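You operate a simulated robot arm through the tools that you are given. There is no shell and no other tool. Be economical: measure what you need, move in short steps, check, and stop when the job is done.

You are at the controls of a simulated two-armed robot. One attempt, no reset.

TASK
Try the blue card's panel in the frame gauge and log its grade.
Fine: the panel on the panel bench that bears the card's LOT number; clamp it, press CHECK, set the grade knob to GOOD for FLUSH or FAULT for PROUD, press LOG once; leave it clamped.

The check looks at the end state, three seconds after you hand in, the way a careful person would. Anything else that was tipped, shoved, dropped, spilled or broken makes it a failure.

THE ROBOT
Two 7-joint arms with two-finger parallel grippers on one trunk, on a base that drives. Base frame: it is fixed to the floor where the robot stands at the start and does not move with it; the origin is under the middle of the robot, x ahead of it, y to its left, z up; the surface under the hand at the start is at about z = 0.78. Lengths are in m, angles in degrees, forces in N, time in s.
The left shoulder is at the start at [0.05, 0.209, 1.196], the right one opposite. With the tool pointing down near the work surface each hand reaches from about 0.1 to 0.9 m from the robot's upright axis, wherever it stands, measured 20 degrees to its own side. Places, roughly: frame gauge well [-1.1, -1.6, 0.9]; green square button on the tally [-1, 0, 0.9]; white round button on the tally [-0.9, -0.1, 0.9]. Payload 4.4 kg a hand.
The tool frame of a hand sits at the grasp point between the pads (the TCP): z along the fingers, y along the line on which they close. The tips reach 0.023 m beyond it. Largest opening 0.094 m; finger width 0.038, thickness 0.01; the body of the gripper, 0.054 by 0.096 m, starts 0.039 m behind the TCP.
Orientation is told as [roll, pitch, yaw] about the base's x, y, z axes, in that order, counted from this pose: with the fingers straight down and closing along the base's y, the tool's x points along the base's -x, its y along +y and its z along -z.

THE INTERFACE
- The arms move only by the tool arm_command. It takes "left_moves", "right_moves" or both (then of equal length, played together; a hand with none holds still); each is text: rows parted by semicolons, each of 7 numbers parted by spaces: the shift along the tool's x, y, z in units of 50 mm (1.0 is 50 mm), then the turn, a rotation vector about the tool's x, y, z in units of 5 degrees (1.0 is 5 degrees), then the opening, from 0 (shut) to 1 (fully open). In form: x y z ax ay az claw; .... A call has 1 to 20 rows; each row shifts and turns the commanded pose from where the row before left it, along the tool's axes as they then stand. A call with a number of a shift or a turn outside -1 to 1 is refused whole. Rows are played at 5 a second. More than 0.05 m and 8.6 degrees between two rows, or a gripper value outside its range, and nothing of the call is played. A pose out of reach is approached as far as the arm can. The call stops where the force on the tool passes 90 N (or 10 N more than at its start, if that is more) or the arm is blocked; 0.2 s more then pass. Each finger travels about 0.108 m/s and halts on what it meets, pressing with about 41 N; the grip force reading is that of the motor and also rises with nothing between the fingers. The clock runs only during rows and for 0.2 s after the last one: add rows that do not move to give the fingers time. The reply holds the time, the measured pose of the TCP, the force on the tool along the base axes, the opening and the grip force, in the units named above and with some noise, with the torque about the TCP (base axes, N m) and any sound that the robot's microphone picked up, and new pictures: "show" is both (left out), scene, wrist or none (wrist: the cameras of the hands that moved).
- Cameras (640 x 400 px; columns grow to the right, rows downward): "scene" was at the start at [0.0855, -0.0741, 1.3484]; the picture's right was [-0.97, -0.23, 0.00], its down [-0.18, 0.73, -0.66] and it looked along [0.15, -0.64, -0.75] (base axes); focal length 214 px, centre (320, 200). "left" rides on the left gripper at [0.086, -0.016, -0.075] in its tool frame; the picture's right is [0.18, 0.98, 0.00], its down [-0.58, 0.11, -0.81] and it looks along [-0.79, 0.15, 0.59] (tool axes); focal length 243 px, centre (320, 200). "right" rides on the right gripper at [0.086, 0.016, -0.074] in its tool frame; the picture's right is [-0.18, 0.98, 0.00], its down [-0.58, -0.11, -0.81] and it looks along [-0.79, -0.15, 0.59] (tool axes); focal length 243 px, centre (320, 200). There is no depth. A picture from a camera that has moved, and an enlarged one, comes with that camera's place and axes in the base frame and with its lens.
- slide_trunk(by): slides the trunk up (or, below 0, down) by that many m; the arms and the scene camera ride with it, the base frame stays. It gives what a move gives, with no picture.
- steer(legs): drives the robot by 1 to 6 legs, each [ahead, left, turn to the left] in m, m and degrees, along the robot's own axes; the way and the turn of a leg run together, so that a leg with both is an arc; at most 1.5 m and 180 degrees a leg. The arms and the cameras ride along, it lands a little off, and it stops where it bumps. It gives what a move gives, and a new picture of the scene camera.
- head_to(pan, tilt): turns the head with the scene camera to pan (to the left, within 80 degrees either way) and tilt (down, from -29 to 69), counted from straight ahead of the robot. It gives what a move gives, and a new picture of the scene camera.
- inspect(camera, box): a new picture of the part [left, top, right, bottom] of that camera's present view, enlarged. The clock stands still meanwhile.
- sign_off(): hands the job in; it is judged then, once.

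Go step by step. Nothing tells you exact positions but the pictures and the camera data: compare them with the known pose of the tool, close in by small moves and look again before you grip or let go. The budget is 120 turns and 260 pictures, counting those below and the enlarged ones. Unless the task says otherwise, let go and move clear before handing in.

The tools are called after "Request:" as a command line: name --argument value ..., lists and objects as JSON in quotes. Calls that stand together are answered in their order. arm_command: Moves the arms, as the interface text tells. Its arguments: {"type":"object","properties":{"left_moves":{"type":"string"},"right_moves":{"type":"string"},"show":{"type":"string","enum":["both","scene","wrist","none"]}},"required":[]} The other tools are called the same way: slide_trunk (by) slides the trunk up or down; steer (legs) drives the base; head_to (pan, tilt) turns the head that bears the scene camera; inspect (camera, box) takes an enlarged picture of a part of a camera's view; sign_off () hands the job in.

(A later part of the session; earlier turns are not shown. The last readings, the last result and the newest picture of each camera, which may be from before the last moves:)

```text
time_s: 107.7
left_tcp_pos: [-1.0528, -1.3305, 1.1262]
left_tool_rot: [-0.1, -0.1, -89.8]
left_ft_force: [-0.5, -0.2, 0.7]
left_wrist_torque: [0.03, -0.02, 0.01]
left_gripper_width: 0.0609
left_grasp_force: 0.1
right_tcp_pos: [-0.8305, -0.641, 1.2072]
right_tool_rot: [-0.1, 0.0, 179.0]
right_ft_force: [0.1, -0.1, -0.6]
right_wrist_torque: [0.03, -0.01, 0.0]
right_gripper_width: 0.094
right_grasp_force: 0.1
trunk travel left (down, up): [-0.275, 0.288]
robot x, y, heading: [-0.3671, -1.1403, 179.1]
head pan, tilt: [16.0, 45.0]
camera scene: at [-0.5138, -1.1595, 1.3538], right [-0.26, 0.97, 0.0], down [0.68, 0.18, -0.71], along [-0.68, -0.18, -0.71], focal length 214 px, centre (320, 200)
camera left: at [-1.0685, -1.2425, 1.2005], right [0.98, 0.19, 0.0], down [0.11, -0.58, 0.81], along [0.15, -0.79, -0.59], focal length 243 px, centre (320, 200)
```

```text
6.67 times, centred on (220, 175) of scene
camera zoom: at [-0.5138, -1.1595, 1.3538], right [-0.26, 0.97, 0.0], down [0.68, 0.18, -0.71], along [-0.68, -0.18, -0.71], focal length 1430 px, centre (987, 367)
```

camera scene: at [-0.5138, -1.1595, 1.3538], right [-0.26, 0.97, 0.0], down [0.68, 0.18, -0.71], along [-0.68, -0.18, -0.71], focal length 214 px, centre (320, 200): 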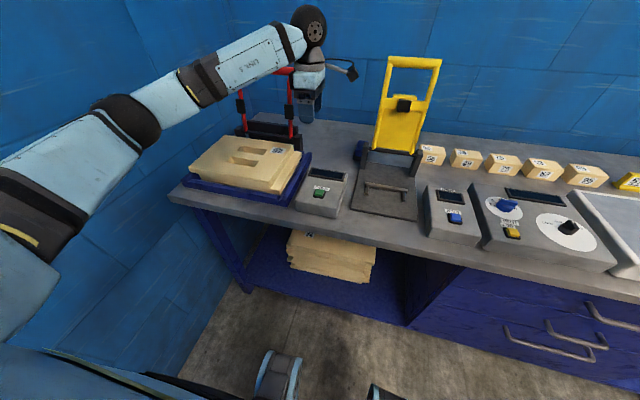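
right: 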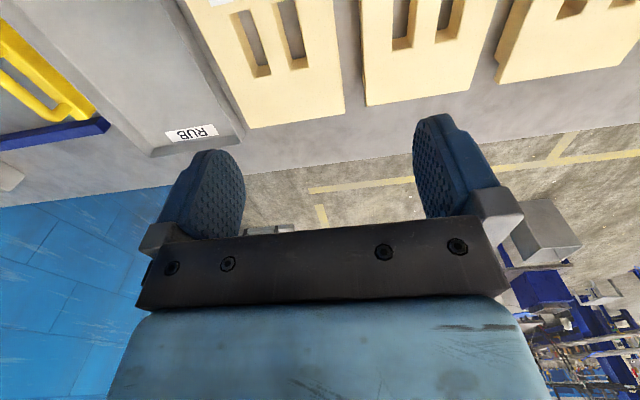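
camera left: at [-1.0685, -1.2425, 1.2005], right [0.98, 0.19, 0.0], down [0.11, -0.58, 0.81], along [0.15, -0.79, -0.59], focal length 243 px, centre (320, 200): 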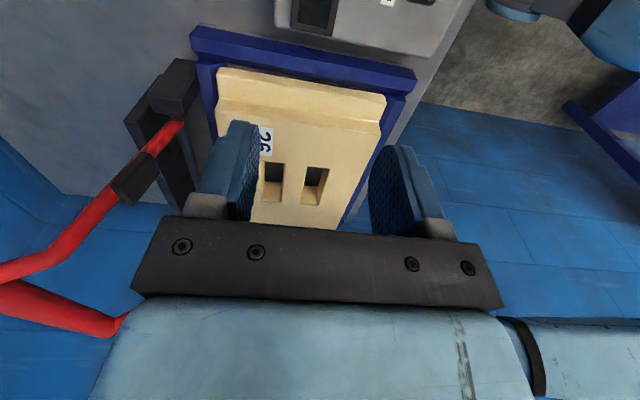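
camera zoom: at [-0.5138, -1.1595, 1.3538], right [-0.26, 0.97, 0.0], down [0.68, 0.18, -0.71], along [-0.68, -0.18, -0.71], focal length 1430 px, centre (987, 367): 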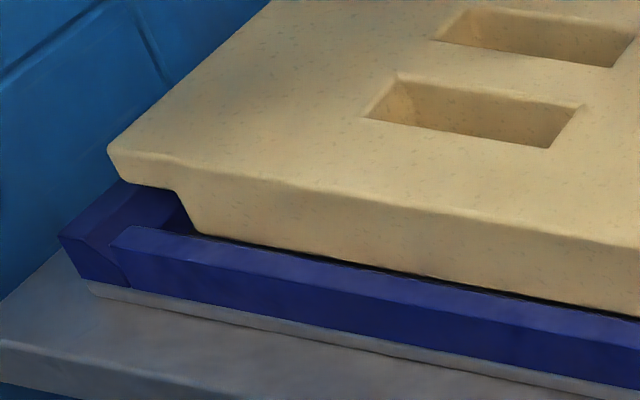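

I want certainty that it's on the floor. I'll probe the well floor through a panel slot with closed fingertips.

Request:
arm_command --left_moves "-0.9 0.13 0 0 0 0 0; -0.9 0.13 0 0 0 0 0; -0.9 0.13 0 0 0 0 0; -0.9 0.13 0 0 0 0 0; -0.9 0.13 0 0 0 0 0; 0 0 1 0 0 0 0; 0 0 1 0 0 0 0; 0 0 1 0 0 0 0; 0 0 0 0 0 0 0; 0 0 0 0 0 0 0" --show "wrist"

Request:
inspect --camera "scene" --box '[170, 120, 320, 220]'

```text
time_s: 109.9
left_tcp_pos: [-1.0253, -1.5569, 0.975]
left_tool_rot: [0.0, -0.1, -90.0]
left_ft_force: [0.5, 0.3, 0.3]
left_wrist_torque: [0.01, 0.0, 0.0]
left_gripper_width: 0.0
left_grasp_force: 40.4
right_tcp_pos: [-0.8313, -0.6399, 1.2061]
right_tool_rot: [0.0, 0.0, 178.9]
right_ft_force: [0.0, -1.1, 0.5]
right_wrist_torque: [0.03, 0.01, -0.02]
right_gripper_width: 0.0936
right_grasp_force: 0.2
trunk travel left (down, up): [-0.275, 0.288]
robot x, y, heading: [-0.366, -1.139, 179.1]
head pan, tilt: [16.0, 45.0]
camera left: at [-1.0419, -1.4695, 1.0502], right [0.98, 0.18, 0.0], down [0.11, -0.58, 0.81], along [0.15, -0.79, -0.59], focal length 243 px, centre (320, 200)
```

left: 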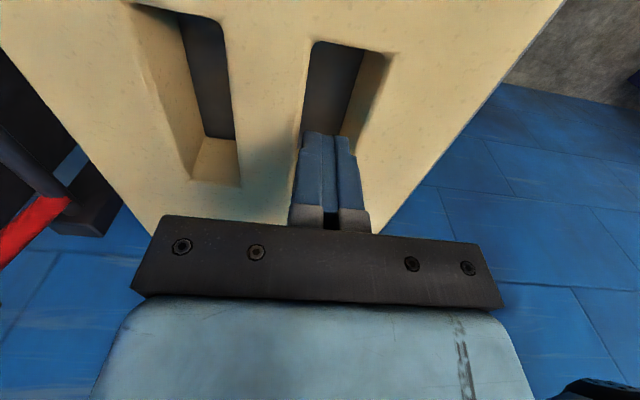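

```text
4.00 times, centred on (245, 170) of scene
camera zoom: at [-0.5141, -1.1587, 1.3538], right [-0.26, 0.97, 0.0], down [0.68, 0.18, -0.71], along [-0.68, -0.18, -0.71], focal length 858 px, centre (620, 320)
```

zoom: 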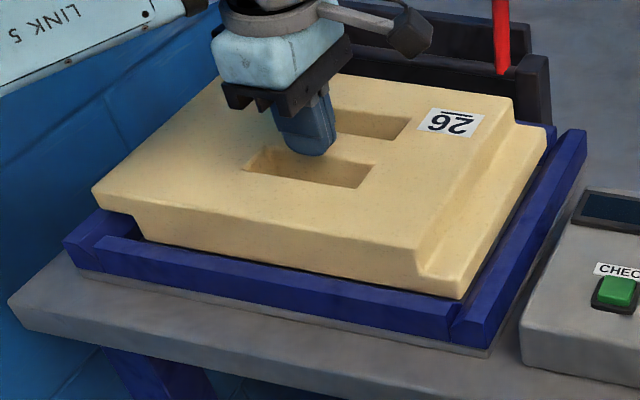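

Request:
arm_command --left_moves "0 0.15 0 0 0 0 0; 0 0 0.5 0 0 0 0; 0 0 0.5 0 0 0 0; 0 0 0 0 0 0 0; 0 0 0 0 0 0 0" --show "wrist"

Request:
arm_command --left_moves "0 0 0.1 0 0 0 0; 0 0 0.1 0 0 0 0; 0 0 0 0 0 0 0; 0 0 0 0 0 0 0" --show "none"

Request:
arm_command --left_moves "0 0 0.1 0 0 0 0; 0 0 0 0 0 0 0; 0 0 0 0 0 0 0" --show "none"

```text
time_s: 111.1
left_tcp_pos: [-1.0165, -1.5561, 0.9261]
left_tool_rot: [0.0, 0.1, -90.0]
left_ft_force: [-0.2, -0.3, 0.0]
left_wrist_torque: [-0.02, 0.0, 0.02]
left_gripper_width: 0.0
left_grasp_force: 40.5
right_tcp_pos: [-0.8319, -0.6401, 1.2065]
right_tool_rot: [0.0, 0.1, 178.9]
right_ft_force: [0.2, 0.1, 1.0]
right_wrist_torque: [0.05, 0.0, 0.01]
right_gripper_width: 0.094
right_grasp_force: 0.0
trunk travel left (down, up): [-0.275, 0.288]
robot x, y, heading: [-0.369, -1.1406, 179.0]
head pan, tilt: [16.0, 45.0]
camera left: at [-1.0336, -1.4689, 1.0009], right [0.98, 0.18, 0.0], down [0.11, -0.58, 0.81], along [0.15, -0.79, -0.59], focal length 243 px, centre (320, 200)
```

left: 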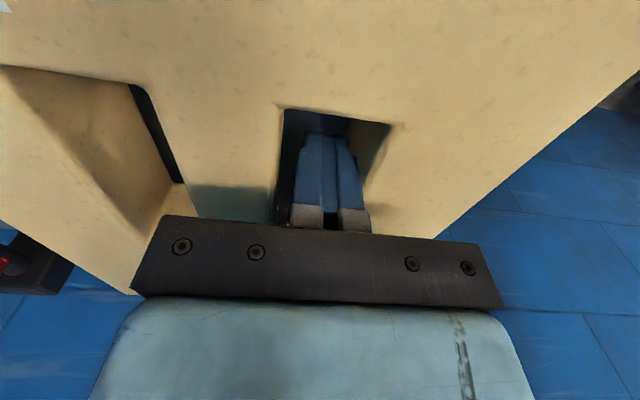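

```text
time_s: 112.1
left_tcp_pos: [-1.0173, -1.5563, 0.9157]
left_tool_rot: [-0.1, 0.0, -90.1]
left_ft_force: [0.1, 0.3, 0.1]
left_wrist_torque: [-0.01, 0.03, 0.03]
left_gripper_width: 0.0001
left_grasp_force: 40.6
right_tcp_pos: [-0.8308, -0.6392, 1.2062]
right_tool_rot: [-0.1, -0.1, 178.9]
right_ft_force: [-0.7, -0.9, 0.4]
right_wrist_torque: [0.01, -0.01, 0.0]
right_gripper_width: 0.0937
right_grasp_force: 0.0
trunk travel left (down, up): [-0.275, 0.288]
robot x, y, heading: [-0.3651, -1.1452, 179.1]
head pan, tilt: [16.0, 45.0]
```

```text
time_s: 112.9
left_tcp_pos: [-1.0161, -1.5572, 0.9112]
left_tool_rot: [0.0, 0.0, -90.0]
left_ft_force: [0.8, -0.3, 0.5]
left_wrist_torque: [0.0, 0.01, 0.04]
left_gripper_width: 0.0
left_grasp_force: 40.8
right_tcp_pos: [-0.8313, -0.6395, 1.206]
right_tool_rot: [0.0, 0.1, 178.9]
right_ft_force: [0.4, -0.9, -0.7]
right_wrist_torque: [0.03, 0.0, 0.03]
right_gripper_width: 0.0939
right_grasp_force: 0.0
trunk travel left (down, up): [-0.275, 0.288]
robot x, y, heading: [-0.3694, -1.1431, 178.9]
head pan, tilt: [16.0, 45.0]
```

Request:
arm_command --left_moves "0 0 0.06 0 0 0 0; 0 0 0 0 0 0 0; 0 0 0 0 0 0 0" --show "none"

Request:
arm_command --left_moves "0 0 0.06 0 0 0 0; 0 0 0 0 0 0 0; 0 0 0 0 0 0 0" --show "none"

Request:
arm_command --left_moves "0 0 0.06 0 0 0 0; 0 0 0 0 0 0 0; 0 0 0 0 0 0 0" --show "none"

```text
time_s: 113.7
left_tcp_pos: [-1.0171, -1.5563, 0.9082]
left_tool_rot: [0.0, 0.0, -90.0]
left_ft_force: [0.8, -0.2, -0.5]
left_wrist_torque: [0.0, 0.0, -0.01]
left_gripper_width: 0.0001
left_grasp_force: 40.6
right_tcp_pos: [-0.8314, -0.6392, 1.2068]
right_tool_rot: [0.0, 0.0, 178.9]
right_ft_force: [0.2, 0.2, 0.4]
right_wrist_torque: [0.0, -0.02, 0.0]
right_gripper_width: 0.094
right_grasp_force: 0.1
trunk travel left (down, up): [-0.275, 0.288]
robot x, y, heading: [-0.368, -1.142, 178.9]
head pan, tilt: [16.0, 45.0]
```

```text
time_s: 114.5
left_tcp_pos: [-1.0165, -1.556, 0.9065]
left_tool_rot: [0.0, 0.1, -89.9]
left_ft_force: [0.2, 0.8, -0.5]
left_wrist_torque: [0.01, 0.01, 0.01]
left_gripper_width: 0.0
left_grasp_force: 40.9
right_tcp_pos: [-0.8311, -0.6398, 1.2058]
right_tool_rot: [0.1, 0.0, 179.0]
right_ft_force: [0.0, -0.1, -0.4]
right_wrist_torque: [0.0, 0.01, 0.01]
right_gripper_width: 0.0942
right_grasp_force: 0.2
trunk travel left (down, up): [-0.275, 0.288]
robot x, y, heading: [-0.3653, -1.1409, 178.6]
head pan, tilt: [16.0, 45.0]
```

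```text
time_s: 115.3
left_tcp_pos: [-1.0168, -1.5566, 0.9019]
left_tool_rot: [0.0, 0.0, -90.0]
left_ft_force: [0.0, -0.2, 0.2]
left_wrist_torque: [0.03, -0.06, -0.02]
left_gripper_width: 0.0
left_grasp_force: 41.4
right_tcp_pos: [-0.831, -0.639, 1.2068]
right_tool_rot: [-0.1, 0.0, 178.9]
right_ft_force: [-0.6, -0.1, -0.2]
right_wrist_torque: [0.01, 0.03, 0.0]
right_gripper_width: 0.0937
right_grasp_force: 0.0
trunk travel left (down, up): [-0.275, 0.288]
robot x, y, heading: [-0.368, -1.1425, 178.9]
head pan, tilt: [16.0, 45.0]
```

Request:
arm_command --left_moves "0 0 0.06 0 0 0 0; 0 0 0 0 0 0 0; 0 0 0 0 0 0 0" --show "none"

Request:
arm_command --left_moves "0 0 0.06 0 0 0 0; 0 0 0 0 0 0 0; 0 0 0 0 0 0 0" --show "wrist"

```text
time_s: 116.1
left_tcp_pos: [-1.0184, -1.5558, 0.9008]
left_tool_rot: [-0.1, -0.2, -89.9]
left_ft_force: [-2.1, -2.9, 12.1]
left_wrist_torque: [0.14, 0.46, 0.18]
left_gripper_width: 0.0003
left_grasp_force: 40.8
right_tcp_pos: [-0.8296, -0.6389, 1.2075]
right_tool_rot: [0.0, -0.1, 178.9]
right_ft_force: [-0.4, -0.3, 0.4]
right_wrist_torque: [0.0, -0.02, -0.03]
right_gripper_width: 0.0937
right_grasp_force: 0.0
trunk travel left (down, up): [-0.275, 0.288]
robot x, y, heading: [-0.3657, -1.138, 178.6]
head pan, tilt: [16.0, 45.0]
```

```text
time_s: 116.9
left_tcp_pos: [-1.0171, -1.5552, 0.9013]
left_tool_rot: [-0.4, -0.1, -89.9]
left_ft_force: [-8.8, -7.2, 31.2]
left_wrist_torque: [0.43, 0.83, 0.29]
left_gripper_width: 0.0
left_grasp_force: 41.1
right_tcp_pos: [-0.8285, -0.6376, 1.2063]
right_tool_rot: [-0.1, -0.1, 178.9]
right_ft_force: [0.3, 0.4, -0.3]
right_wrist_torque: [-0.04, -0.01, -0.04]
right_gripper_width: 0.0942
right_grasp_force: 0.0
trunk travel left (down, up): [-0.275, 0.288]
robot x, y, heading: [-0.3649, -1.141, 178.8]
head pan, tilt: [16.0, 45.0]
camera left: at [-1.0331, -1.4678, 0.9755], right [0.98, 0.19, -0.01], down [0.12, -0.58, 0.81], along [0.15, -0.79, -0.59], focal length 243 px, centre (320, 200)
```

left: 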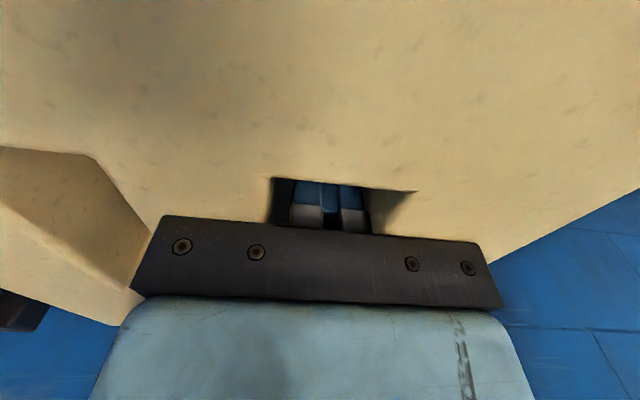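

Ambiguous contact. I'll probe the panel top with the tips at several spots to get its height and tilt.

Request:
arm_command --left_moves "0 0 -0.5 0 0 0 0; 0 0 -1 0 0 0 0; 0 0 -0.2 0 0 0 0; -0.9 0 0 0 0 0 0; -0.9 0 0 0 0 0 0; 0 0 0.3 0 0 0 0; 0 0 0 0 0 0 0; 0 0 0.06 0 0 0 0; 0 0 0 0 0 0 0; 0 0 0 0 0 0 0" --show "none"

Request:
arm_command --left_moves "0 0 0.06 0 0 0 0; 0 0 0 0 0 0 0; 0 0 0 0 0 0 0" --show "none"

Request:
arm_command --left_moves "0 0 0.06 0 0 0 0; 0 0 0 0 0 0 0; 0 0 0 0 0 0 0" --show "none"

```text
time_s: 119.1
left_tcp_pos: [-1.0173, -1.6464, 0.9647]
left_tool_rot: [0.0, 0.0, -90.1]
left_ft_force: [0.3, -0.7, -0.1]
left_wrist_torque: [0.03, -0.01, 0.0]
left_gripper_width: 0.0
left_grasp_force: 40.8
right_tcp_pos: [-0.8313, -0.6384, 1.2066]
right_tool_rot: [0.0, 0.1, 178.9]
right_ft_force: [0.2, -0.3, 0.3]
right_wrist_torque: [0.01, -0.01, -0.03]
right_gripper_width: 0.0938
right_grasp_force: 0.2
trunk travel left (down, up): [-0.275, 0.288]
robot x, y, heading: [-0.367, -1.1401, 179.1]
head pan, tilt: [16.0, 45.0]
```

```text
time_s: 119.9
left_tcp_pos: [-1.017, -1.6467, 0.964]
left_tool_rot: [-0.4, -0.1, -89.9]
left_ft_force: [-4.2, -5.6, 17.3]
left_wrist_torque: [-0.01, 0.03, 0.01]
left_gripper_width: 0.0
left_grasp_force: 40.7
right_tcp_pos: [-0.83, -0.639, 1.2075]
right_tool_rot: [-0.1, 0.0, 178.9]
right_ft_force: [0.0, 0.5, -0.3]
right_wrist_torque: [0.01, -0.02, 0.0]
right_gripper_width: 0.0939
right_grasp_force: 0.0
trunk travel left (down, up): [-0.275, 0.288]
robot x, y, heading: [-0.368, -1.1394, 179.2]
head pan, tilt: [16.0, 45.0]
```

```text
time_s: 120.7
left_tcp_pos: [-1.0166, -1.646, 0.9648]
left_tool_rot: [-0.6, -0.1, -89.9]
left_ft_force: [-15.1, -11.6, 39.1]
left_wrist_torque: [0.01, 0.26, 0.07]
left_gripper_width: 0.0
left_grasp_force: 41.1
right_tcp_pos: [-0.8295, -0.6366, 1.2069]
right_tool_rot: [0.1, -0.2, 178.9]
right_ft_force: [-0.3, 0.3, -0.1]
right_wrist_torque: [-0.02, -0.05, 0.02]
right_gripper_width: 0.094
right_grasp_force: 0.0
trunk travel left (down, up): [-0.275, 0.288]
robot x, y, heading: [-0.3643, -1.1399, 178.9]
head pan, tilt: [16.0, 45.0]
```

Request:
arm_command --left_moves "0 0 -0.4 0 0 0 0; 0.9 0 0 0 0 0 0; 0.9 0 0 0 0 0 0; 0.9 0 0 0 0 0 0; 0.8 0 0 0 0 0 0; 0 0 0.2 0 0 0 0; 0 0 0.06 0 0 0 0; 0 0 0.06 0 0 0 0; 0 0 0.06 0 0 0 0; 0 0 0 0 0 0 0; 0 0 0 0 0 0 0" --show "none"

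Request:
arm_command --left_moves "0 0 -0.4 0 0 0 0; 0 -0.9 0 0 0 0 0; 0 -0.9 0 0 0 0 0; 0 0 0.2 0 0 0 0; 0 0 0.08 0 0 0 0; 0 0 0.08 0 0 0 0; 0 0 0 0 0 0 0; 0 0 0 0 0 0 0" --show "none"

Request:
arm_command --left_moves "0 0 -0.4 0 0 0 0; -0.9 0 0 0 0 0 0; -0.9 0 0 0 0 0 0; -0.9 0 0 0 0 0 0; -0.8 0 0 0 0 0 0; 0 0 0.2 0 0 0 0; 0 0 0.08 0 0 0 0; 0 0 0.08 0 0 0 0; 0 0 0 0 0 0 0; 0 0 0 0 0 0 0" --show "none"

```text
time_s: 123.1
left_tcp_pos: [-1.0174, -1.4703, 0.9637]
left_tool_rot: [-0.6, -0.1, -89.8]
left_ft_force: [-10.5, -8.1, 37.3]
left_wrist_torque: [-0.2, 0.18, -0.18]
left_gripper_width: 0.0
left_grasp_force: 41.4
right_tcp_pos: [-0.829, -0.6388, 1.2072]
right_tool_rot: [0.1, -0.2, 178.8]
right_ft_force: [-0.5, 0.4, 1.1]
right_wrist_torque: [0.02, -0.02, -0.05]
right_gripper_width: 0.0941
right_grasp_force: 0.0
trunk travel left (down, up): [-0.275, 0.288]
robot x, y, heading: [-0.3692, -1.1403, 179.1]
head pan, tilt: [16.0, 45.0]
```

```text
time_s: 124.9
left_tcp_pos: [-1.1086, -1.47, 0.964]
left_tool_rot: [-0.2, 0.1, -89.9]
left_ft_force: [-7.9, -2.0, 15.9]
left_wrist_torque: [-0.05, 0.11, 0.03]
left_gripper_width: 0.0001
left_grasp_force: 40.5
right_tcp_pos: [-0.8302, -0.6379, 1.2064]
right_tool_rot: [0.0, 0.0, 178.9]
right_ft_force: [-0.3, 0.2, 0.2]
right_wrist_torque: [-0.02, -0.02, -0.01]
right_gripper_width: 0.0943
right_grasp_force: 0.1
trunk travel left (down, up): [-0.275, 0.288]
robot x, y, heading: [-0.3671, -1.1374, 179.0]
head pan, tilt: [16.0, 45.0]
```

```text
time_s: 127.1
left_tcp_pos: [-1.107, -1.6469, 0.9644]
left_tool_rot: [0.0, 0.0, -89.9]
left_ft_force: [-0.2, 0.2, -0.6]
left_wrist_torque: [0.04, 0.03, -0.03]
left_gripper_width: 0.0001
left_grasp_force: 41.3
right_tcp_pos: [-0.8316, -0.64, 1.2066]
right_tool_rot: [0.0, -0.1, 178.9]
right_ft_force: [0.5, -0.1, -0.3]
right_wrist_torque: [0.03, 0.0, 0.03]
right_gripper_width: 0.0938
right_grasp_force: 0.0
trunk travel left (down, up): [-0.275, 0.288]
robot x, y, heading: [-0.3685, -1.14, 179.1]
head pan, tilt: [16.0, 45.0]
```

The panel sits level but ≥8 mm above the well floor — it's resting on the bevels with tight clearance. Regrip and work it in with small wiggles.

Request:
arm_command --left_moves "0 0 -0.9 0 0 0 0; 0.9 0.5 0 0 0 0 0.65; 0.93 0.55 0 0 0 0 0.65; 0 0 0 0 0 0 0.65; 0 0 0 0 0 0 0.65; 0 0 0 0 0 0 0.65" --show "wrist"

```text
refused: row 2 steps farther than a row can; nothing moved
```

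Request:
arm_command --left_moves "0 0 -0.9 0 0 0 0; 0.6 0.35 0 0 0 0 0.65; 0.6 0.35 0 0 0 0 0.65; 0.63 0.35 0 0 0 0 0.65; 0 0 0 0 0 0 0.65; 0 0 0 0 0 0 0.65" --show "wrist"

```text
time_s: 128.5
left_tcp_pos: [-1.0517, -1.5543, 1.007]
left_tool_rot: [0.0, 0.0, -89.9]
left_ft_force: [-1.0, 0.2, -0.3]
left_wrist_torque: [-0.01, -0.03, 0.0]
left_gripper_width: 0.0615
left_grasp_force: 0.0
right_tcp_pos: [-0.8318, -0.6397, 1.2059]
right_tool_rot: [0.0, -0.1, 178.9]
right_ft_force: [-0.2, 0.6, -0.3]
right_wrist_torque: [0.0, 0.0, -0.04]
right_gripper_width: 0.0938
right_grasp_force: 0.0
trunk travel left (down, up): [-0.275, 0.288]
robot x, y, heading: [-0.3663, -1.1403, 179.0]
head pan, tilt: [16.0, 45.0]
camera left: at [-1.0693, -1.4667, 1.0818], right [0.98, 0.18, 0.0], down [0.11, -0.58, 0.81], along [0.15, -0.79, -0.59], focal length 243 px, centre (320, 200)
```

left: 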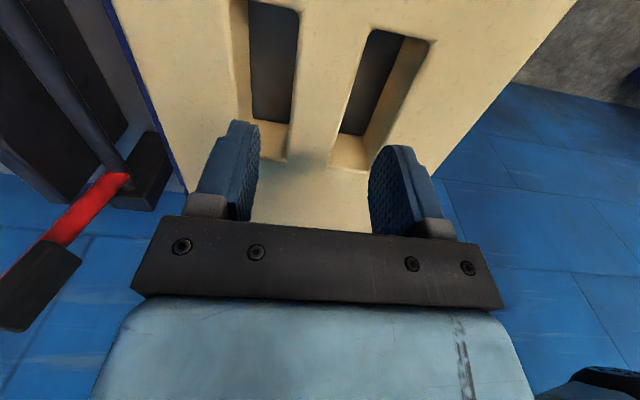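

Request:
arm_command --left_moves "0 -0.04 0.6 0 0 0 0.65; 0 0 0.6 0 0 0 0.65; 0 0 0.4 0 0 0 0.65; 0 0 0 0 0 0 0.65; 0 0 0 0 0 0 0; 0 0 0 0 0 0 0; 0 0 0 0 0 0 0; 0 0 0 0 0 0 0" --show "none"

Request:
arm_command --left_moves "0 0 -0.12 0 0 0 0; 0 0 0 0 0 0 0; 0 0 0 0 0 0 0" --show "none"

```text
time_s: 130.3
left_tcp_pos: [-1.0568, -1.5547, 0.9286]
left_tool_rot: [-0.1, -0.1, -90.1]
left_ft_force: [2.5, 0.3, 3.4]
left_wrist_torque: [0.21, 0.48, -0.07]
left_gripper_width: 0.0359
left_grasp_force: 40.7
right_tcp_pos: [-0.8317, -0.6395, 1.2062]
right_tool_rot: [0.0, -0.1, 179.0]
right_ft_force: [-0.2, 0.7, 0.2]
right_wrist_torque: [-0.01, -0.01, -0.03]
right_gripper_width: 0.0941
right_grasp_force: 0.1
trunk travel left (down, up): [-0.275, 0.288]
robot x, y, heading: [-0.3668, -1.1418, 178.9]
head pan, tilt: [16.0, 45.0]
```

```text
time_s: 131.1
left_tcp_pos: [-1.0577, -1.5536, 0.933]
left_tool_rot: [0.0, 0.0, -90.0]
left_ft_force: [-0.3, -0.8, -1.7]
left_wrist_torque: [0.0, -0.03, -0.02]
left_gripper_width: 0.0356
left_grasp_force: 40.8
right_tcp_pos: [-0.8322, -0.64, 1.2059]
right_tool_rot: [0.0, 0.1, 178.9]
right_ft_force: [0.6, -0.1, 0.2]
right_wrist_torque: [0.02, 0.0, -0.03]
right_gripper_width: 0.0939
right_grasp_force: 0.0
trunk travel left (down, up): [-0.275, 0.288]
robot x, y, heading: [-0.3693, -1.1398, 178.9]
head pan, tilt: [16.0, 45.0]
```

Request:
arm_command --left_moves "0 0.05 0 0 0 -0.1 0; 0 0 0.1 0 0 0 0; 0 0 0.06 0 0 0 0; 0 0 0 0 0 0 0; 0 0 0 0 0 0 0" --show "none"

Request:
arm_command --left_moves "0.1 0 0 0 0 0 0; 0.1 0 0 0 0 0 0; 0 0 0 0 0 0 0" --show "none"

Request:
arm_command --left_moves "-0.1 0 0 0 0 0 0; -0.1 0 0 0 0 0 0; -0.1 0 0 0 0 0 0; -0.1 0 0 0 0 0 0; 0 0 0 0 0 0 0" --show "none"

```text
time_s: 132.3
left_tcp_pos: [-1.0529, -1.5533, 0.9272]
left_tool_rot: [-0.2, -0.1, -89.5]
left_ft_force: [-2.4, -3.7, 12.2]
left_wrist_torque: [-0.32, -0.13, -1.33]
left_gripper_width: 0.0359
left_grasp_force: 40.6
right_tcp_pos: [-0.8297, -0.6389, 1.2072]
right_tool_rot: [0.1, -0.1, 178.8]
right_ft_force: [-0.3, 0.2, -1.5]
right_wrist_torque: [-0.03, -0.02, -0.01]
right_gripper_width: 0.094
right_grasp_force: 0.1
trunk travel left (down, up): [-0.275, 0.288]
robot x, y, heading: [-0.367, -1.1406, 179.1]
head pan, tilt: [16.0, 45.0]
```

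```text
time_s: 133.1
left_tcp_pos: [-1.0533, -1.548, 0.9268]
left_tool_rot: [-0.3, -0.1, -89.2]
left_ft_force: [-9.5, -30.2, 25.9]
left_wrist_torque: [0.48, -0.39, -1.17]
left_gripper_width: 0.0351
left_grasp_force: 41.4
right_tcp_pos: [-0.83, -0.6419, 1.2076]
right_tool_rot: [-0.2, -0.1, 179.0]
right_ft_force: [-0.4, 0.2, -0.4]
right_wrist_torque: [-0.02, -0.02, 0.0]
right_gripper_width: 0.094
right_grasp_force: 0.0
trunk travel left (down, up): [-0.275, 0.288]
robot x, y, heading: [-0.3652, -1.1418, 179.0]
head pan, tilt: [16.0, 45.0]
```

```text
time_s: 134.3
left_tcp_pos: [-1.0531, -1.5644, 0.9253]
left_tool_rot: [0.1, -0.1, -89.6]
left_ft_force: [-8.0, 3.1, 4.5]
left_wrist_torque: [-0.74, -0.44, -0.82]
left_gripper_width: 0.0357
left_grasp_force: 41.0
right_tcp_pos: [-0.8311, -0.6382, 1.2062]
right_tool_rot: [0.0, 0.0, 179.0]
right_ft_force: [-0.7, 0.6, 0.4]
right_wrist_torque: [0.0, 0.0, 0.01]
right_gripper_width: 0.094
right_grasp_force: 0.1
trunk travel left (down, up): [-0.275, 0.288]
robot x, y, heading: [-0.3679, -1.1381, 178.6]
head pan, tilt: [16.0, 45.0]
```

Moving left let it drop — the right bar was limiting. Continue left a bit and lower.

Request:
arm_command --left_moves "0 0 0.06 0 0 0 0; 0 0 0.06 0 0 0 0; 0 0 0 0 0 0 0; 0 0 0 0 0 0 0" --show "none"

Request:
arm_command --left_moves "0 -0.04 0.06 0 0 0 0; 0 0 0 0 0 0 0; 0 0 0 0 0 0 0" --show "none"

```text
time_s: 135.3
left_tcp_pos: [-1.0538, -1.5645, 0.9249]
left_tool_rot: [-0.4, -0.1, -89.4]
left_ft_force: [-13.2, -2.5, 33.8]
left_wrist_torque: [0.24, -0.76, -1.39]
left_gripper_width: 0.036
left_grasp_force: 40.9
right_tcp_pos: [-0.8293, -0.638, 1.2059]
right_tool_rot: [0.1, -0.2, 178.9]
right_ft_force: [-0.4, -0.4, 0.2]
right_wrist_torque: [-0.02, 0.0, 0.02]
right_gripper_width: 0.0939
right_grasp_force: 0.0
trunk travel left (down, up): [-0.275, 0.288]
robot x, y, heading: [-0.3663, -1.1377, 179.1]
head pan, tilt: [16.0, 45.0]
```

```text
time_s: 136.1
left_tcp_pos: [-1.0537, -1.5634, 0.9221]
left_tool_rot: [-0.4, 0.0, -89.5]
left_ft_force: [-0.5, -3.4, 38.7]
left_wrist_torque: [0.24, -0.94, -1.39]
left_gripper_width: 0.0359
left_grasp_force: 40.8
right_tcp_pos: [-0.8275, -0.6379, 1.2078]
right_tool_rot: [0.1, -0.3, 179.0]
right_ft_force: [-0.1, -0.1, 0.4]
right_wrist_torque: [-0.03, 0.01, 0.03]
right_gripper_width: 0.0939
right_grasp_force: 0.0
trunk travel left (down, up): [-0.275, 0.288]
robot x, y, heading: [-0.3682, -1.1395, 179.0]
head pan, tilt: [16.0, 45.0]
```

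Request:
arm_command --left_moves "0 0 -0.1 0 0 0.09 0; 0 0 0 0 0 0 0; 0 0 0 0 0 0 0" --show "none"

Request:
inspect --camera "scene" --box '[170, 120, 320, 220]'

```text
time_s: 136.9
left_tcp_pos: [-1.0544, -1.5642, 0.9224]
left_tool_rot: [0.0, -0.2, -89.9]
left_ft_force: [9.4, 4.1, 6.6]
left_wrist_torque: [-0.08, 0.52, 0.0]
left_gripper_width: 0.036
left_grasp_force: 41.6
right_tcp_pos: [-0.8297, -0.6383, 1.2065]
right_tool_rot: [0.0, -0.1, 179.0]
right_ft_force: [-0.1, 0.5, -1.2]
right_wrist_torque: [0.01, -0.02, 0.01]
right_gripper_width: 0.0939
right_grasp_force: 0.1
trunk travel left (down, up): [-0.275, 0.288]
robot x, y, heading: [-0.3721, -1.1404, 179.1]
head pan, tilt: [16.0, 45.0]
```

```text
4.00 times, centred on (245, 170) of scene
camera zoom: at [-0.5119, -1.1572, 1.3538], right [-0.26, 0.97, 0.0], down [0.68, 0.18, -0.71], along [-0.68, -0.18, -0.71], focal length 858 px, centre (620, 320)
```

zoom: 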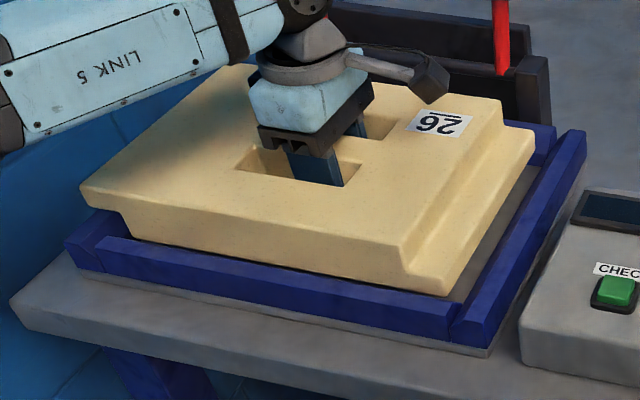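

Contact pattern says it's still wedged and the fingers may be slipping on it. I'll lift the panel out, hold it aside to the right, and measure the empty well carefully.

Request:
arm_command --left_moves "0 0 -0.5 0 0 0 0; 0 0 -1 0 0 0 0; 0 0 -1 0 0 0 0; 0 0 -1 0 0 0 0; 0.95 0 -0.2 0 0 0 0; 0.95 0 -0.2 0 0 0 0; 0.95 0 -0.2 0 0 0 0; 0.95 0 0 0 0 0 0; 0.95 0 0 0 0 0 0; 0.95 0 0 0 0 0 0; 0.95 0.2 0 0 0 0 0; 0.95 0.2 0 0 0 0 0; 0.95 0.2 0 0 0 0 0; 0.95 0.2 0 0 0 0 0; 0.95 0.2 0 0 0 0 0; 0.95 0.2 0 0 0 0 0; 0.95 0.2 0 0 0 0 0; 0 0 0 0 0 0 0" --show "scene"

Request:
inspect --camera "scene" --box '[170, 130, 320, 220]'

Request:
inspect --camera "scene" --box '[260, 145, 320, 215]'

```text
time_s: 140.7
left_tcp_pos: [-0.9888, -0.9467, 1.1245]
left_tool_rot: [0.0, 0.1, -89.8]
left_ft_force: [-0.1, -0.1, -1.6]
left_wrist_torque: [0.02, -0.04, -0.01]
left_gripper_width: 0.0355
left_grasp_force: 40.8
right_tcp_pos: [-0.8327, -0.6401, 1.2069]
right_tool_rot: [-0.1, 0.0, 179.0]
right_ft_force: [-0.5, 0.2, -0.4]
right_wrist_torque: [0.05, 0.0, -0.04]
right_gripper_width: 0.094
right_grasp_force: 0.0
trunk travel left (down, up): [-0.275, 0.288]
robot x, y, heading: [-0.3672, -1.1373, 178.9]
head pan, tilt: [16.0, 45.0]
camera scene: at [-0.5146, -1.1601, 1.3537], right [-0.26, 0.97, 0.0], down [0.68, 0.18, -0.71], along [-0.68, -0.18, -0.71], focal length 214 px, centre (320, 200)
```

scene: 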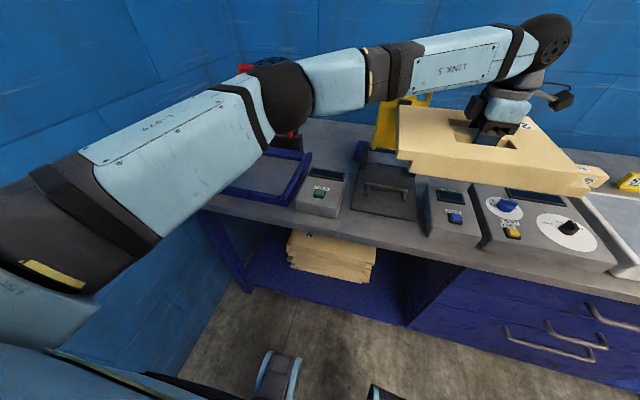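

```text
4.27 times, centred on (245, 175) of scene
camera zoom: at [-0.5146, -1.1601, 1.3537], right [-0.26, 0.97, 0.0], down [0.68, 0.18, -0.71], along [-0.68, -0.18, -0.71], focal length 915 px, centre (640, 307)
```

zoom: 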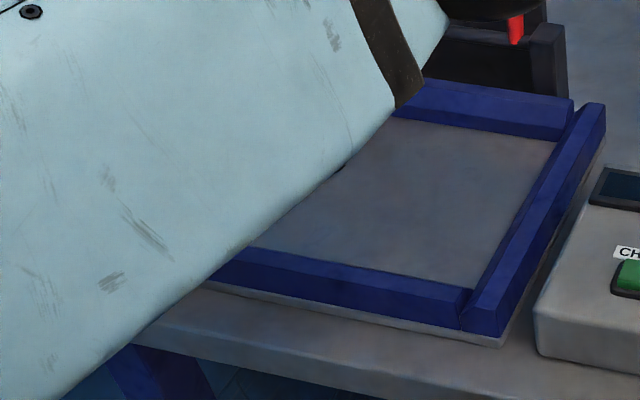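

```text
5.71 times, centred on (290, 180) of scene
camera zoom: at [-0.5146, -1.1601, 1.3537], right [-0.26, 0.97, 0.0], down [0.68, 0.18, -0.71], along [-0.68, -0.18, -0.71], focal length 1226 px, centre (491, 314)
```

zoom: 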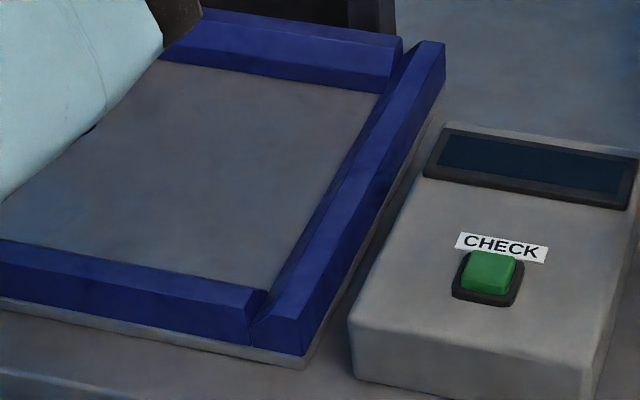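

Request:
slide_trunk --by 0.25

Request:
head_to --pan 30 --tilt 50

Request:
inspect --camera "scene" --box '[240, 130, 400, 230]'

```text
time_s: 143.3
left_tcp_pos: [-0.9885, -0.9453, 1.3739]
left_tool_rot: [0.0, 0.0, -89.8]
left_ft_force: [-0.2, 0.3, -1.9]
left_wrist_torque: [0.01, 0.02, -0.01]
left_gripper_width: 0.0359
left_grasp_force: 41.4
right_tcp_pos: [-0.8317, -0.6394, 1.4553]
right_tool_rot: [0.1, 0.1, 178.9]
right_ft_force: [0.9, 0.4, 0.9]
right_wrist_torque: [-0.01, 0.0, 0.01]
right_gripper_width: 0.0941
right_grasp_force: 0.1
trunk travel left (down, up): [-0.525, 0.038]
robot x, y, heading: [-0.3666, -1.1384, 179.1]
head pan, tilt: [16.0, 45.0]
```

```text
time_s: 144.1
left_tcp_pos: [-0.9872, -0.945, 1.3744]
left_tool_rot: [0.0, 0.0, -89.9]
left_ft_force: [1.0, -0.4, -2.7]
left_wrist_torque: [-0.01, 0.02, -0.02]
left_gripper_width: 0.0362
left_grasp_force: 41.0
right_tcp_pos: [-0.8309, -0.6391, 1.4565]
right_tool_rot: [0.0, 0.0, 178.9]
right_ft_force: [0.1, 0.0, -1.3]
right_wrist_torque: [0.01, 0.0, 0.01]
right_gripper_width: 0.0938
right_grasp_force: 0.1
trunk travel left (down, up): [-0.525, 0.038]
robot x, y, heading: [-0.3661, -1.1353, 179.2]
head pan, tilt: [30.0, 50.0]
camera scene: at [-0.5031, -1.1746, 1.5969], right [-0.48, 0.88, 0.0], down [0.67, 0.37, -0.64], along [-0.56, -0.31, -0.77], focal length 214 px, centre (320, 200)
```

scene: 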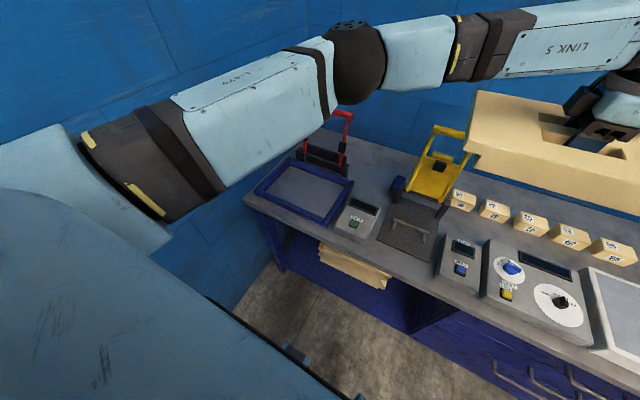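

```text
4.00 times, centred on (320, 180) of scene
camera zoom: at [-0.5031, -1.1746, 1.5969], right [-0.48, 0.88, 0.0], down [0.67, 0.37, -0.64], along [-0.56, -0.31, -0.77], focal length 858 px, centre (320, 280)
```

zoom: 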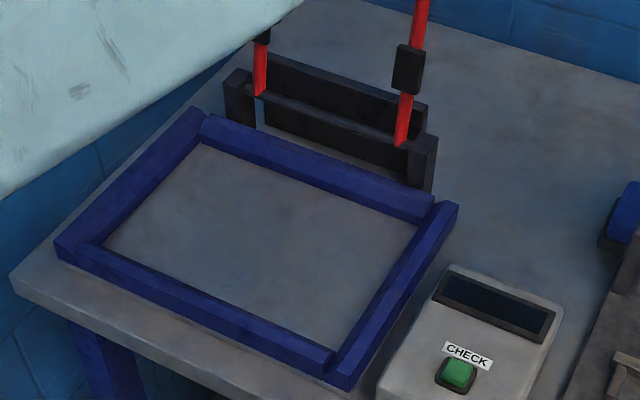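

Request:
inspect --camera "scene" --box '[450, 80, 640, 220]'

Request:
head_to --pan -15 --tilt 25

```text
2.86 times, centred on (545, 150) of scene
camera zoom: at [-0.5031, -1.1746, 1.5969], right [-0.48, 0.88, 0.0], down [0.67, 0.37, -0.64], along [-0.56, -0.31, -0.77], focal length 613 px, centre (-323, 343)
```

zoom: 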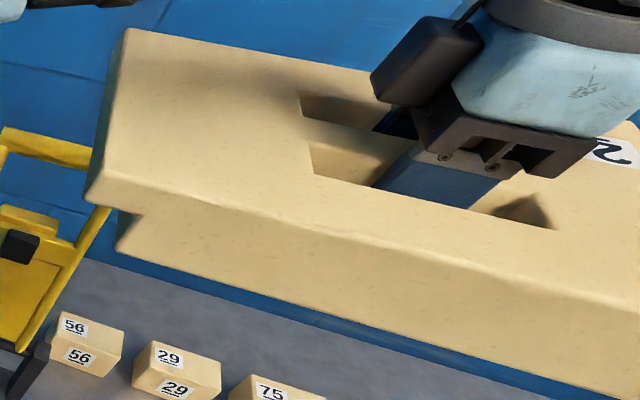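

```text
time_s: 145.2
left_tcp_pos: [-0.9881, -0.9456, 1.3746]
left_tool_rot: [0.0, 0.0, -89.9]
left_ft_force: [-0.5, 0.0, -1.5]
left_wrist_torque: [-0.02, -0.02, -0.03]
left_gripper_width: 0.0358
left_grasp_force: 41.7
right_tcp_pos: [-0.831, -0.6396, 1.4569]
right_tool_rot: [0.0, 0.1, 178.9]
right_ft_force: [0.7, -1.2, 0.9]
right_wrist_torque: [0.03, 0.05, 0.04]
right_gripper_width: 0.0938
right_grasp_force: 0.0
trunk travel left (down, up): [-0.525, 0.038]
robot x, y, heading: [-0.3681, -1.1402, 179.2]
head pan, tilt: [-15.0, 25.0]
camera scene: at [-0.5242, -1.1121, 1.6343], right [0.28, 0.96, 0.0], down [0.41, -0.12, -0.91], along [-0.87, 0.25, -0.42], focal length 214 px, centre (320, 200)
```

scene: 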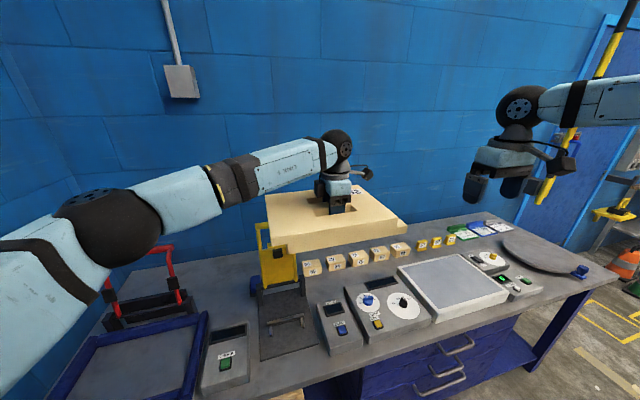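

Request:
head_to --pan 35 --tilt 48

Request:
inspect --camera "scene" --box '[320, 140, 390, 190]'

Request:
inspect --camera "scene" --box '[290, 170, 370, 220]'

Request:
inspect --camera "scene" --box '[240, 130, 320, 190]'

```text
time_s: 146.4
left_tcp_pos: [-0.9878, -0.9435, 1.3738]
left_tool_rot: [0.0, 0.0, -89.9]
left_ft_force: [0.0, 0.0, -1.0]
left_wrist_torque: [0.01, 0.03, -0.01]
left_gripper_width: 0.036
left_grasp_force: 41.2
right_tcp_pos: [-0.832, -0.6401, 1.4568]
right_tool_rot: [0.0, 0.0, 178.9]
right_ft_force: [0.0, -0.2, 0.2]
right_wrist_torque: [0.01, 0.0, -0.02]
right_gripper_width: 0.0941
right_grasp_force: 0.0
trunk travel left (down, up): [-0.525, 0.038]
robot x, y, heading: [-0.3701, -1.1413, 178.5]
head pan, tilt: [35.0, 48.0]
camera scene: at [-0.501, -1.1814, 1.5996], right [-0.56, 0.83, 0.0], down [0.62, 0.41, -0.67], along [-0.56, -0.37, -0.74], focal length 214 px, centre (320, 200)
```

scene: 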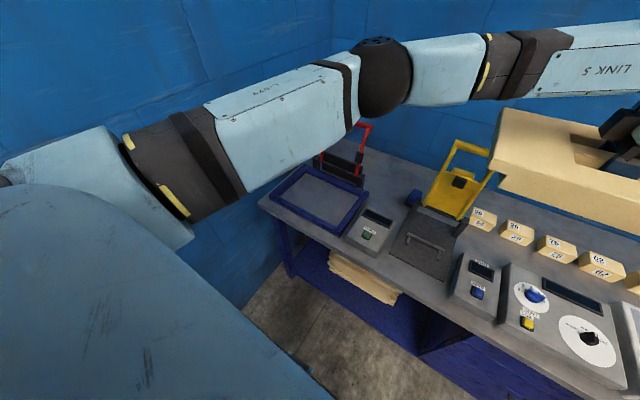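

```text
8.00 times, centred on (355, 165) of scene
camera zoom: at [-0.501, -1.1814, 1.5996], right [-0.56, 0.83, 0.0], down [0.62, 0.41, -0.67], along [-0.56, -0.37, -0.74], focal length 1716 px, centre (40, 480)
```

zoom: 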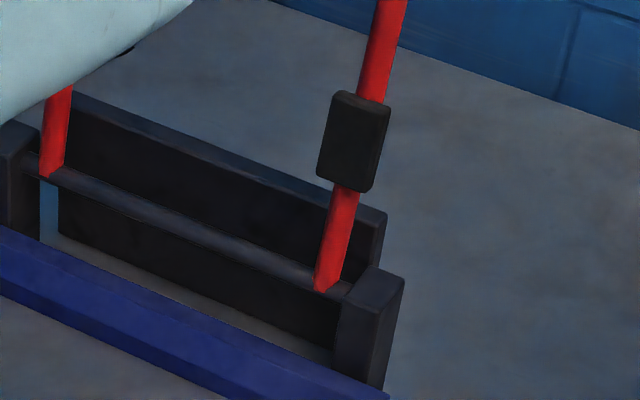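

```text
8.00 times, centred on (330, 195) of scene
camera zoom: at [-0.501, -1.1814, 1.5996], right [-0.56, 0.83, 0.0], down [0.62, 0.41, -0.67], along [-0.56, -0.37, -0.74], focal length 1716 px, centre (240, 240)
```

zoom: 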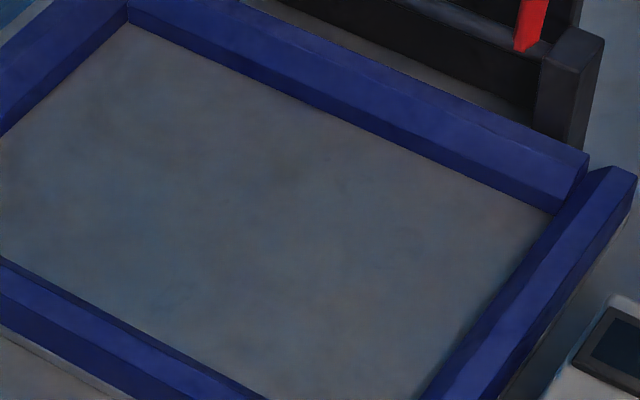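

```text
6.67 times, centred on (280, 160) of scene
camera zoom: at [-0.501, -1.1814, 1.5996], right [-0.56, 0.83, 0.0], down [0.62, 0.41, -0.67], along [-0.56, -0.37, -0.74], focal length 1430 px, centre (587, 467)
```

zoom: 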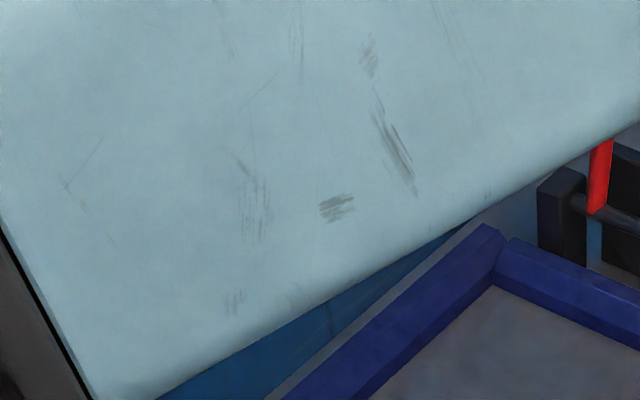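

I need the panel's true thickness. I'll raise the panel to camera height for a pure side view.

Request:
arm_command --left_moves "0 0 -1 0 0 0 0; 0 0 -1 0 0 0 0; 0 0 -1 0 0 0 0; 0 0 -1 0 0 0 0; 0 0 -1 0 0 0 0; 0 0 0 0 0 0 0; 0 0 0 0 0 0 0" --show "none"

Request:
head_to --pan -18 --tilt 0

```text
time_s: 148.0
left_tcp_pos: [-0.9853, -0.949, 1.6243]
left_tool_rot: [-0.1, 0.1, -89.8]
left_ft_force: [-0.8, 0.1, -2.2]
left_wrist_torque: [0.0, -0.03, 0.02]
left_gripper_width: 0.0355
left_grasp_force: 40.8
left hand out of reach, approached as far as the arm can: row 5
right_tcp_pos: [-0.8329, -0.6397, 1.4557]
right_tool_rot: [-0.1, -0.1, 179.0]
right_ft_force: [0.3, 0.9, -0.3]
right_wrist_torque: [-0.03, -0.04, -0.01]
right_gripper_width: 0.0941
right_grasp_force: 0.2
trunk travel left (down, up): [-0.525, 0.038]
robot x, y, heading: [-0.3669, -1.1395, 179.1]
head pan, tilt: [35.0, 48.0]
```

```text
time_s: 149.2
left_tcp_pos: [-0.9851, -0.9478, 1.6245]
left_tool_rot: [-0.2, 0.0, -89.8]
left_ft_force: [0.6, 1.4, -1.3]
left_wrist_torque: [0.0, -0.01, -0.01]
left_gripper_width: 0.0357
left_grasp_force: 40.7
right_tcp_pos: [-0.8321, -0.6403, 1.4562]
right_tool_rot: [0.0, 0.0, 178.9]
right_ft_force: [-0.6, 0.9, -0.3]
right_wrist_torque: [0.04, -0.01, -0.02]
right_gripper_width: 0.0937
right_grasp_force: 0.0
trunk travel left (down, up): [-0.525, 0.038]
robot x, y, heading: [-0.3658, -1.1414, 179.1]
head pan, tilt: [-18.0, 0.0]
camera scene: at [-0.5209, -1.1081, 1.6747], right [0.33, 0.95, 0.0], down [0.0, 0.0, -1.0], along [-0.95, 0.33, 0.0], focal length 214 px, centre (320, 200)
```

scene: 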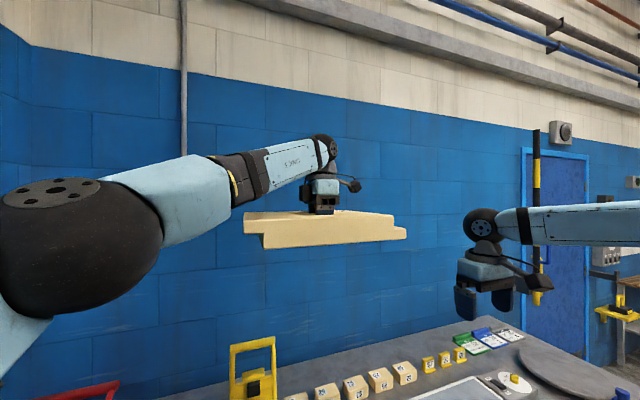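

Request:
inspect --camera "scene" --box '[235, 170, 425, 260]'

```text
3.37 times, centred on (330, 215) of scene
camera zoom: at [-0.5209, -1.1081, 1.6747], right [0.33, 0.95, 0.0], down [0.0, 0.0, -1.0], along [-0.95, 0.33, 0.0], focal length 722 px, centre (286, 150)
```

zoom: 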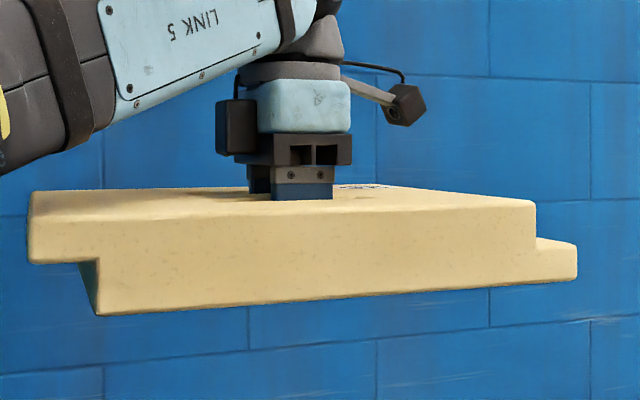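

Thickness ≈0.05, so it was ~12 mm above the floor. I need the true width: turn the panel end-on to the camera.

Request:
arm_command --left_moves "0 0 0.4 0 0 1 0; 0 0 0 0 0 1 0; 0 0 0 0 0 1 0; 0 0 0 0 0 1 0; 0 0 0 0 0 1 0; 0 0 0 0 0 1 0; 0 0 0 0 0 1 0; 0 0 0 0 0 1 0; 0 0 0 0 0 1 0; 0 0 0 0 0 1 0; 0 0 0 0 0 1 0; 0 0 0 0 0 1 0; 0 0 0 0 0 1 0; 0 0 0 0 0 1 0; 0 0 0 0 0 1 0; 0 0 0 0 0 1 0; 0 0 0 0 0 1 0; 0 0 0 0 0 1 0; 0 0 0 0 0 0 0" --show "none"

Request:
inspect --camera "scene" --box '[235, 170, 425, 260]'

```text
time_s: 153.2
left_tcp_pos: [-0.9834, -0.9496, 1.6022]
left_tool_rot: [0.1, 0.1, -179.9]
left_ft_force: [-0.1, -0.1, -1.1]
left_wrist_torque: [0.02, 0.0, 0.0]
left_gripper_width: 0.0358
left_grasp_force: 40.7
right_tcp_pos: [-0.8316, -0.6384, 1.4568]
right_tool_rot: [0.0, -0.1, 178.8]
right_ft_force: [0.7, -0.9, 0.0]
right_wrist_torque: [-0.01, -0.01, 0.01]
right_gripper_width: 0.0941
right_grasp_force: 0.0
trunk travel left (down, up): [-0.525, 0.038]
robot x, y, heading: [-0.3678, -1.1403, 178.7]
head pan, tilt: [-18.0, 0.0]
```

```text
3.37 times, centred on (330, 215) of scene
camera zoom: at [-0.5207, -1.108, 1.6747], right [0.33, 0.95, 0.0], down [0.0, 0.0, -1.0], along [-0.95, 0.33, 0.0], focal length 722 px, centre (286, 150)
```

zoom: 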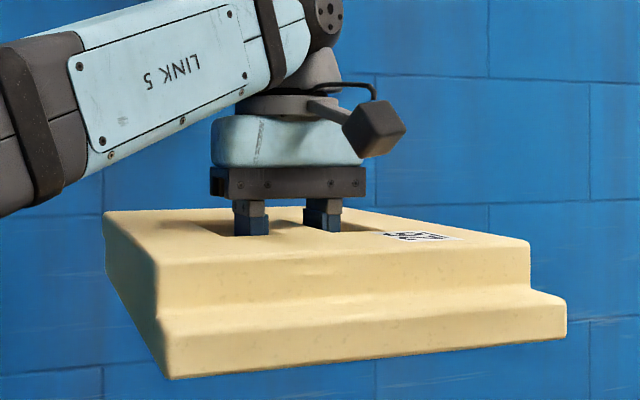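

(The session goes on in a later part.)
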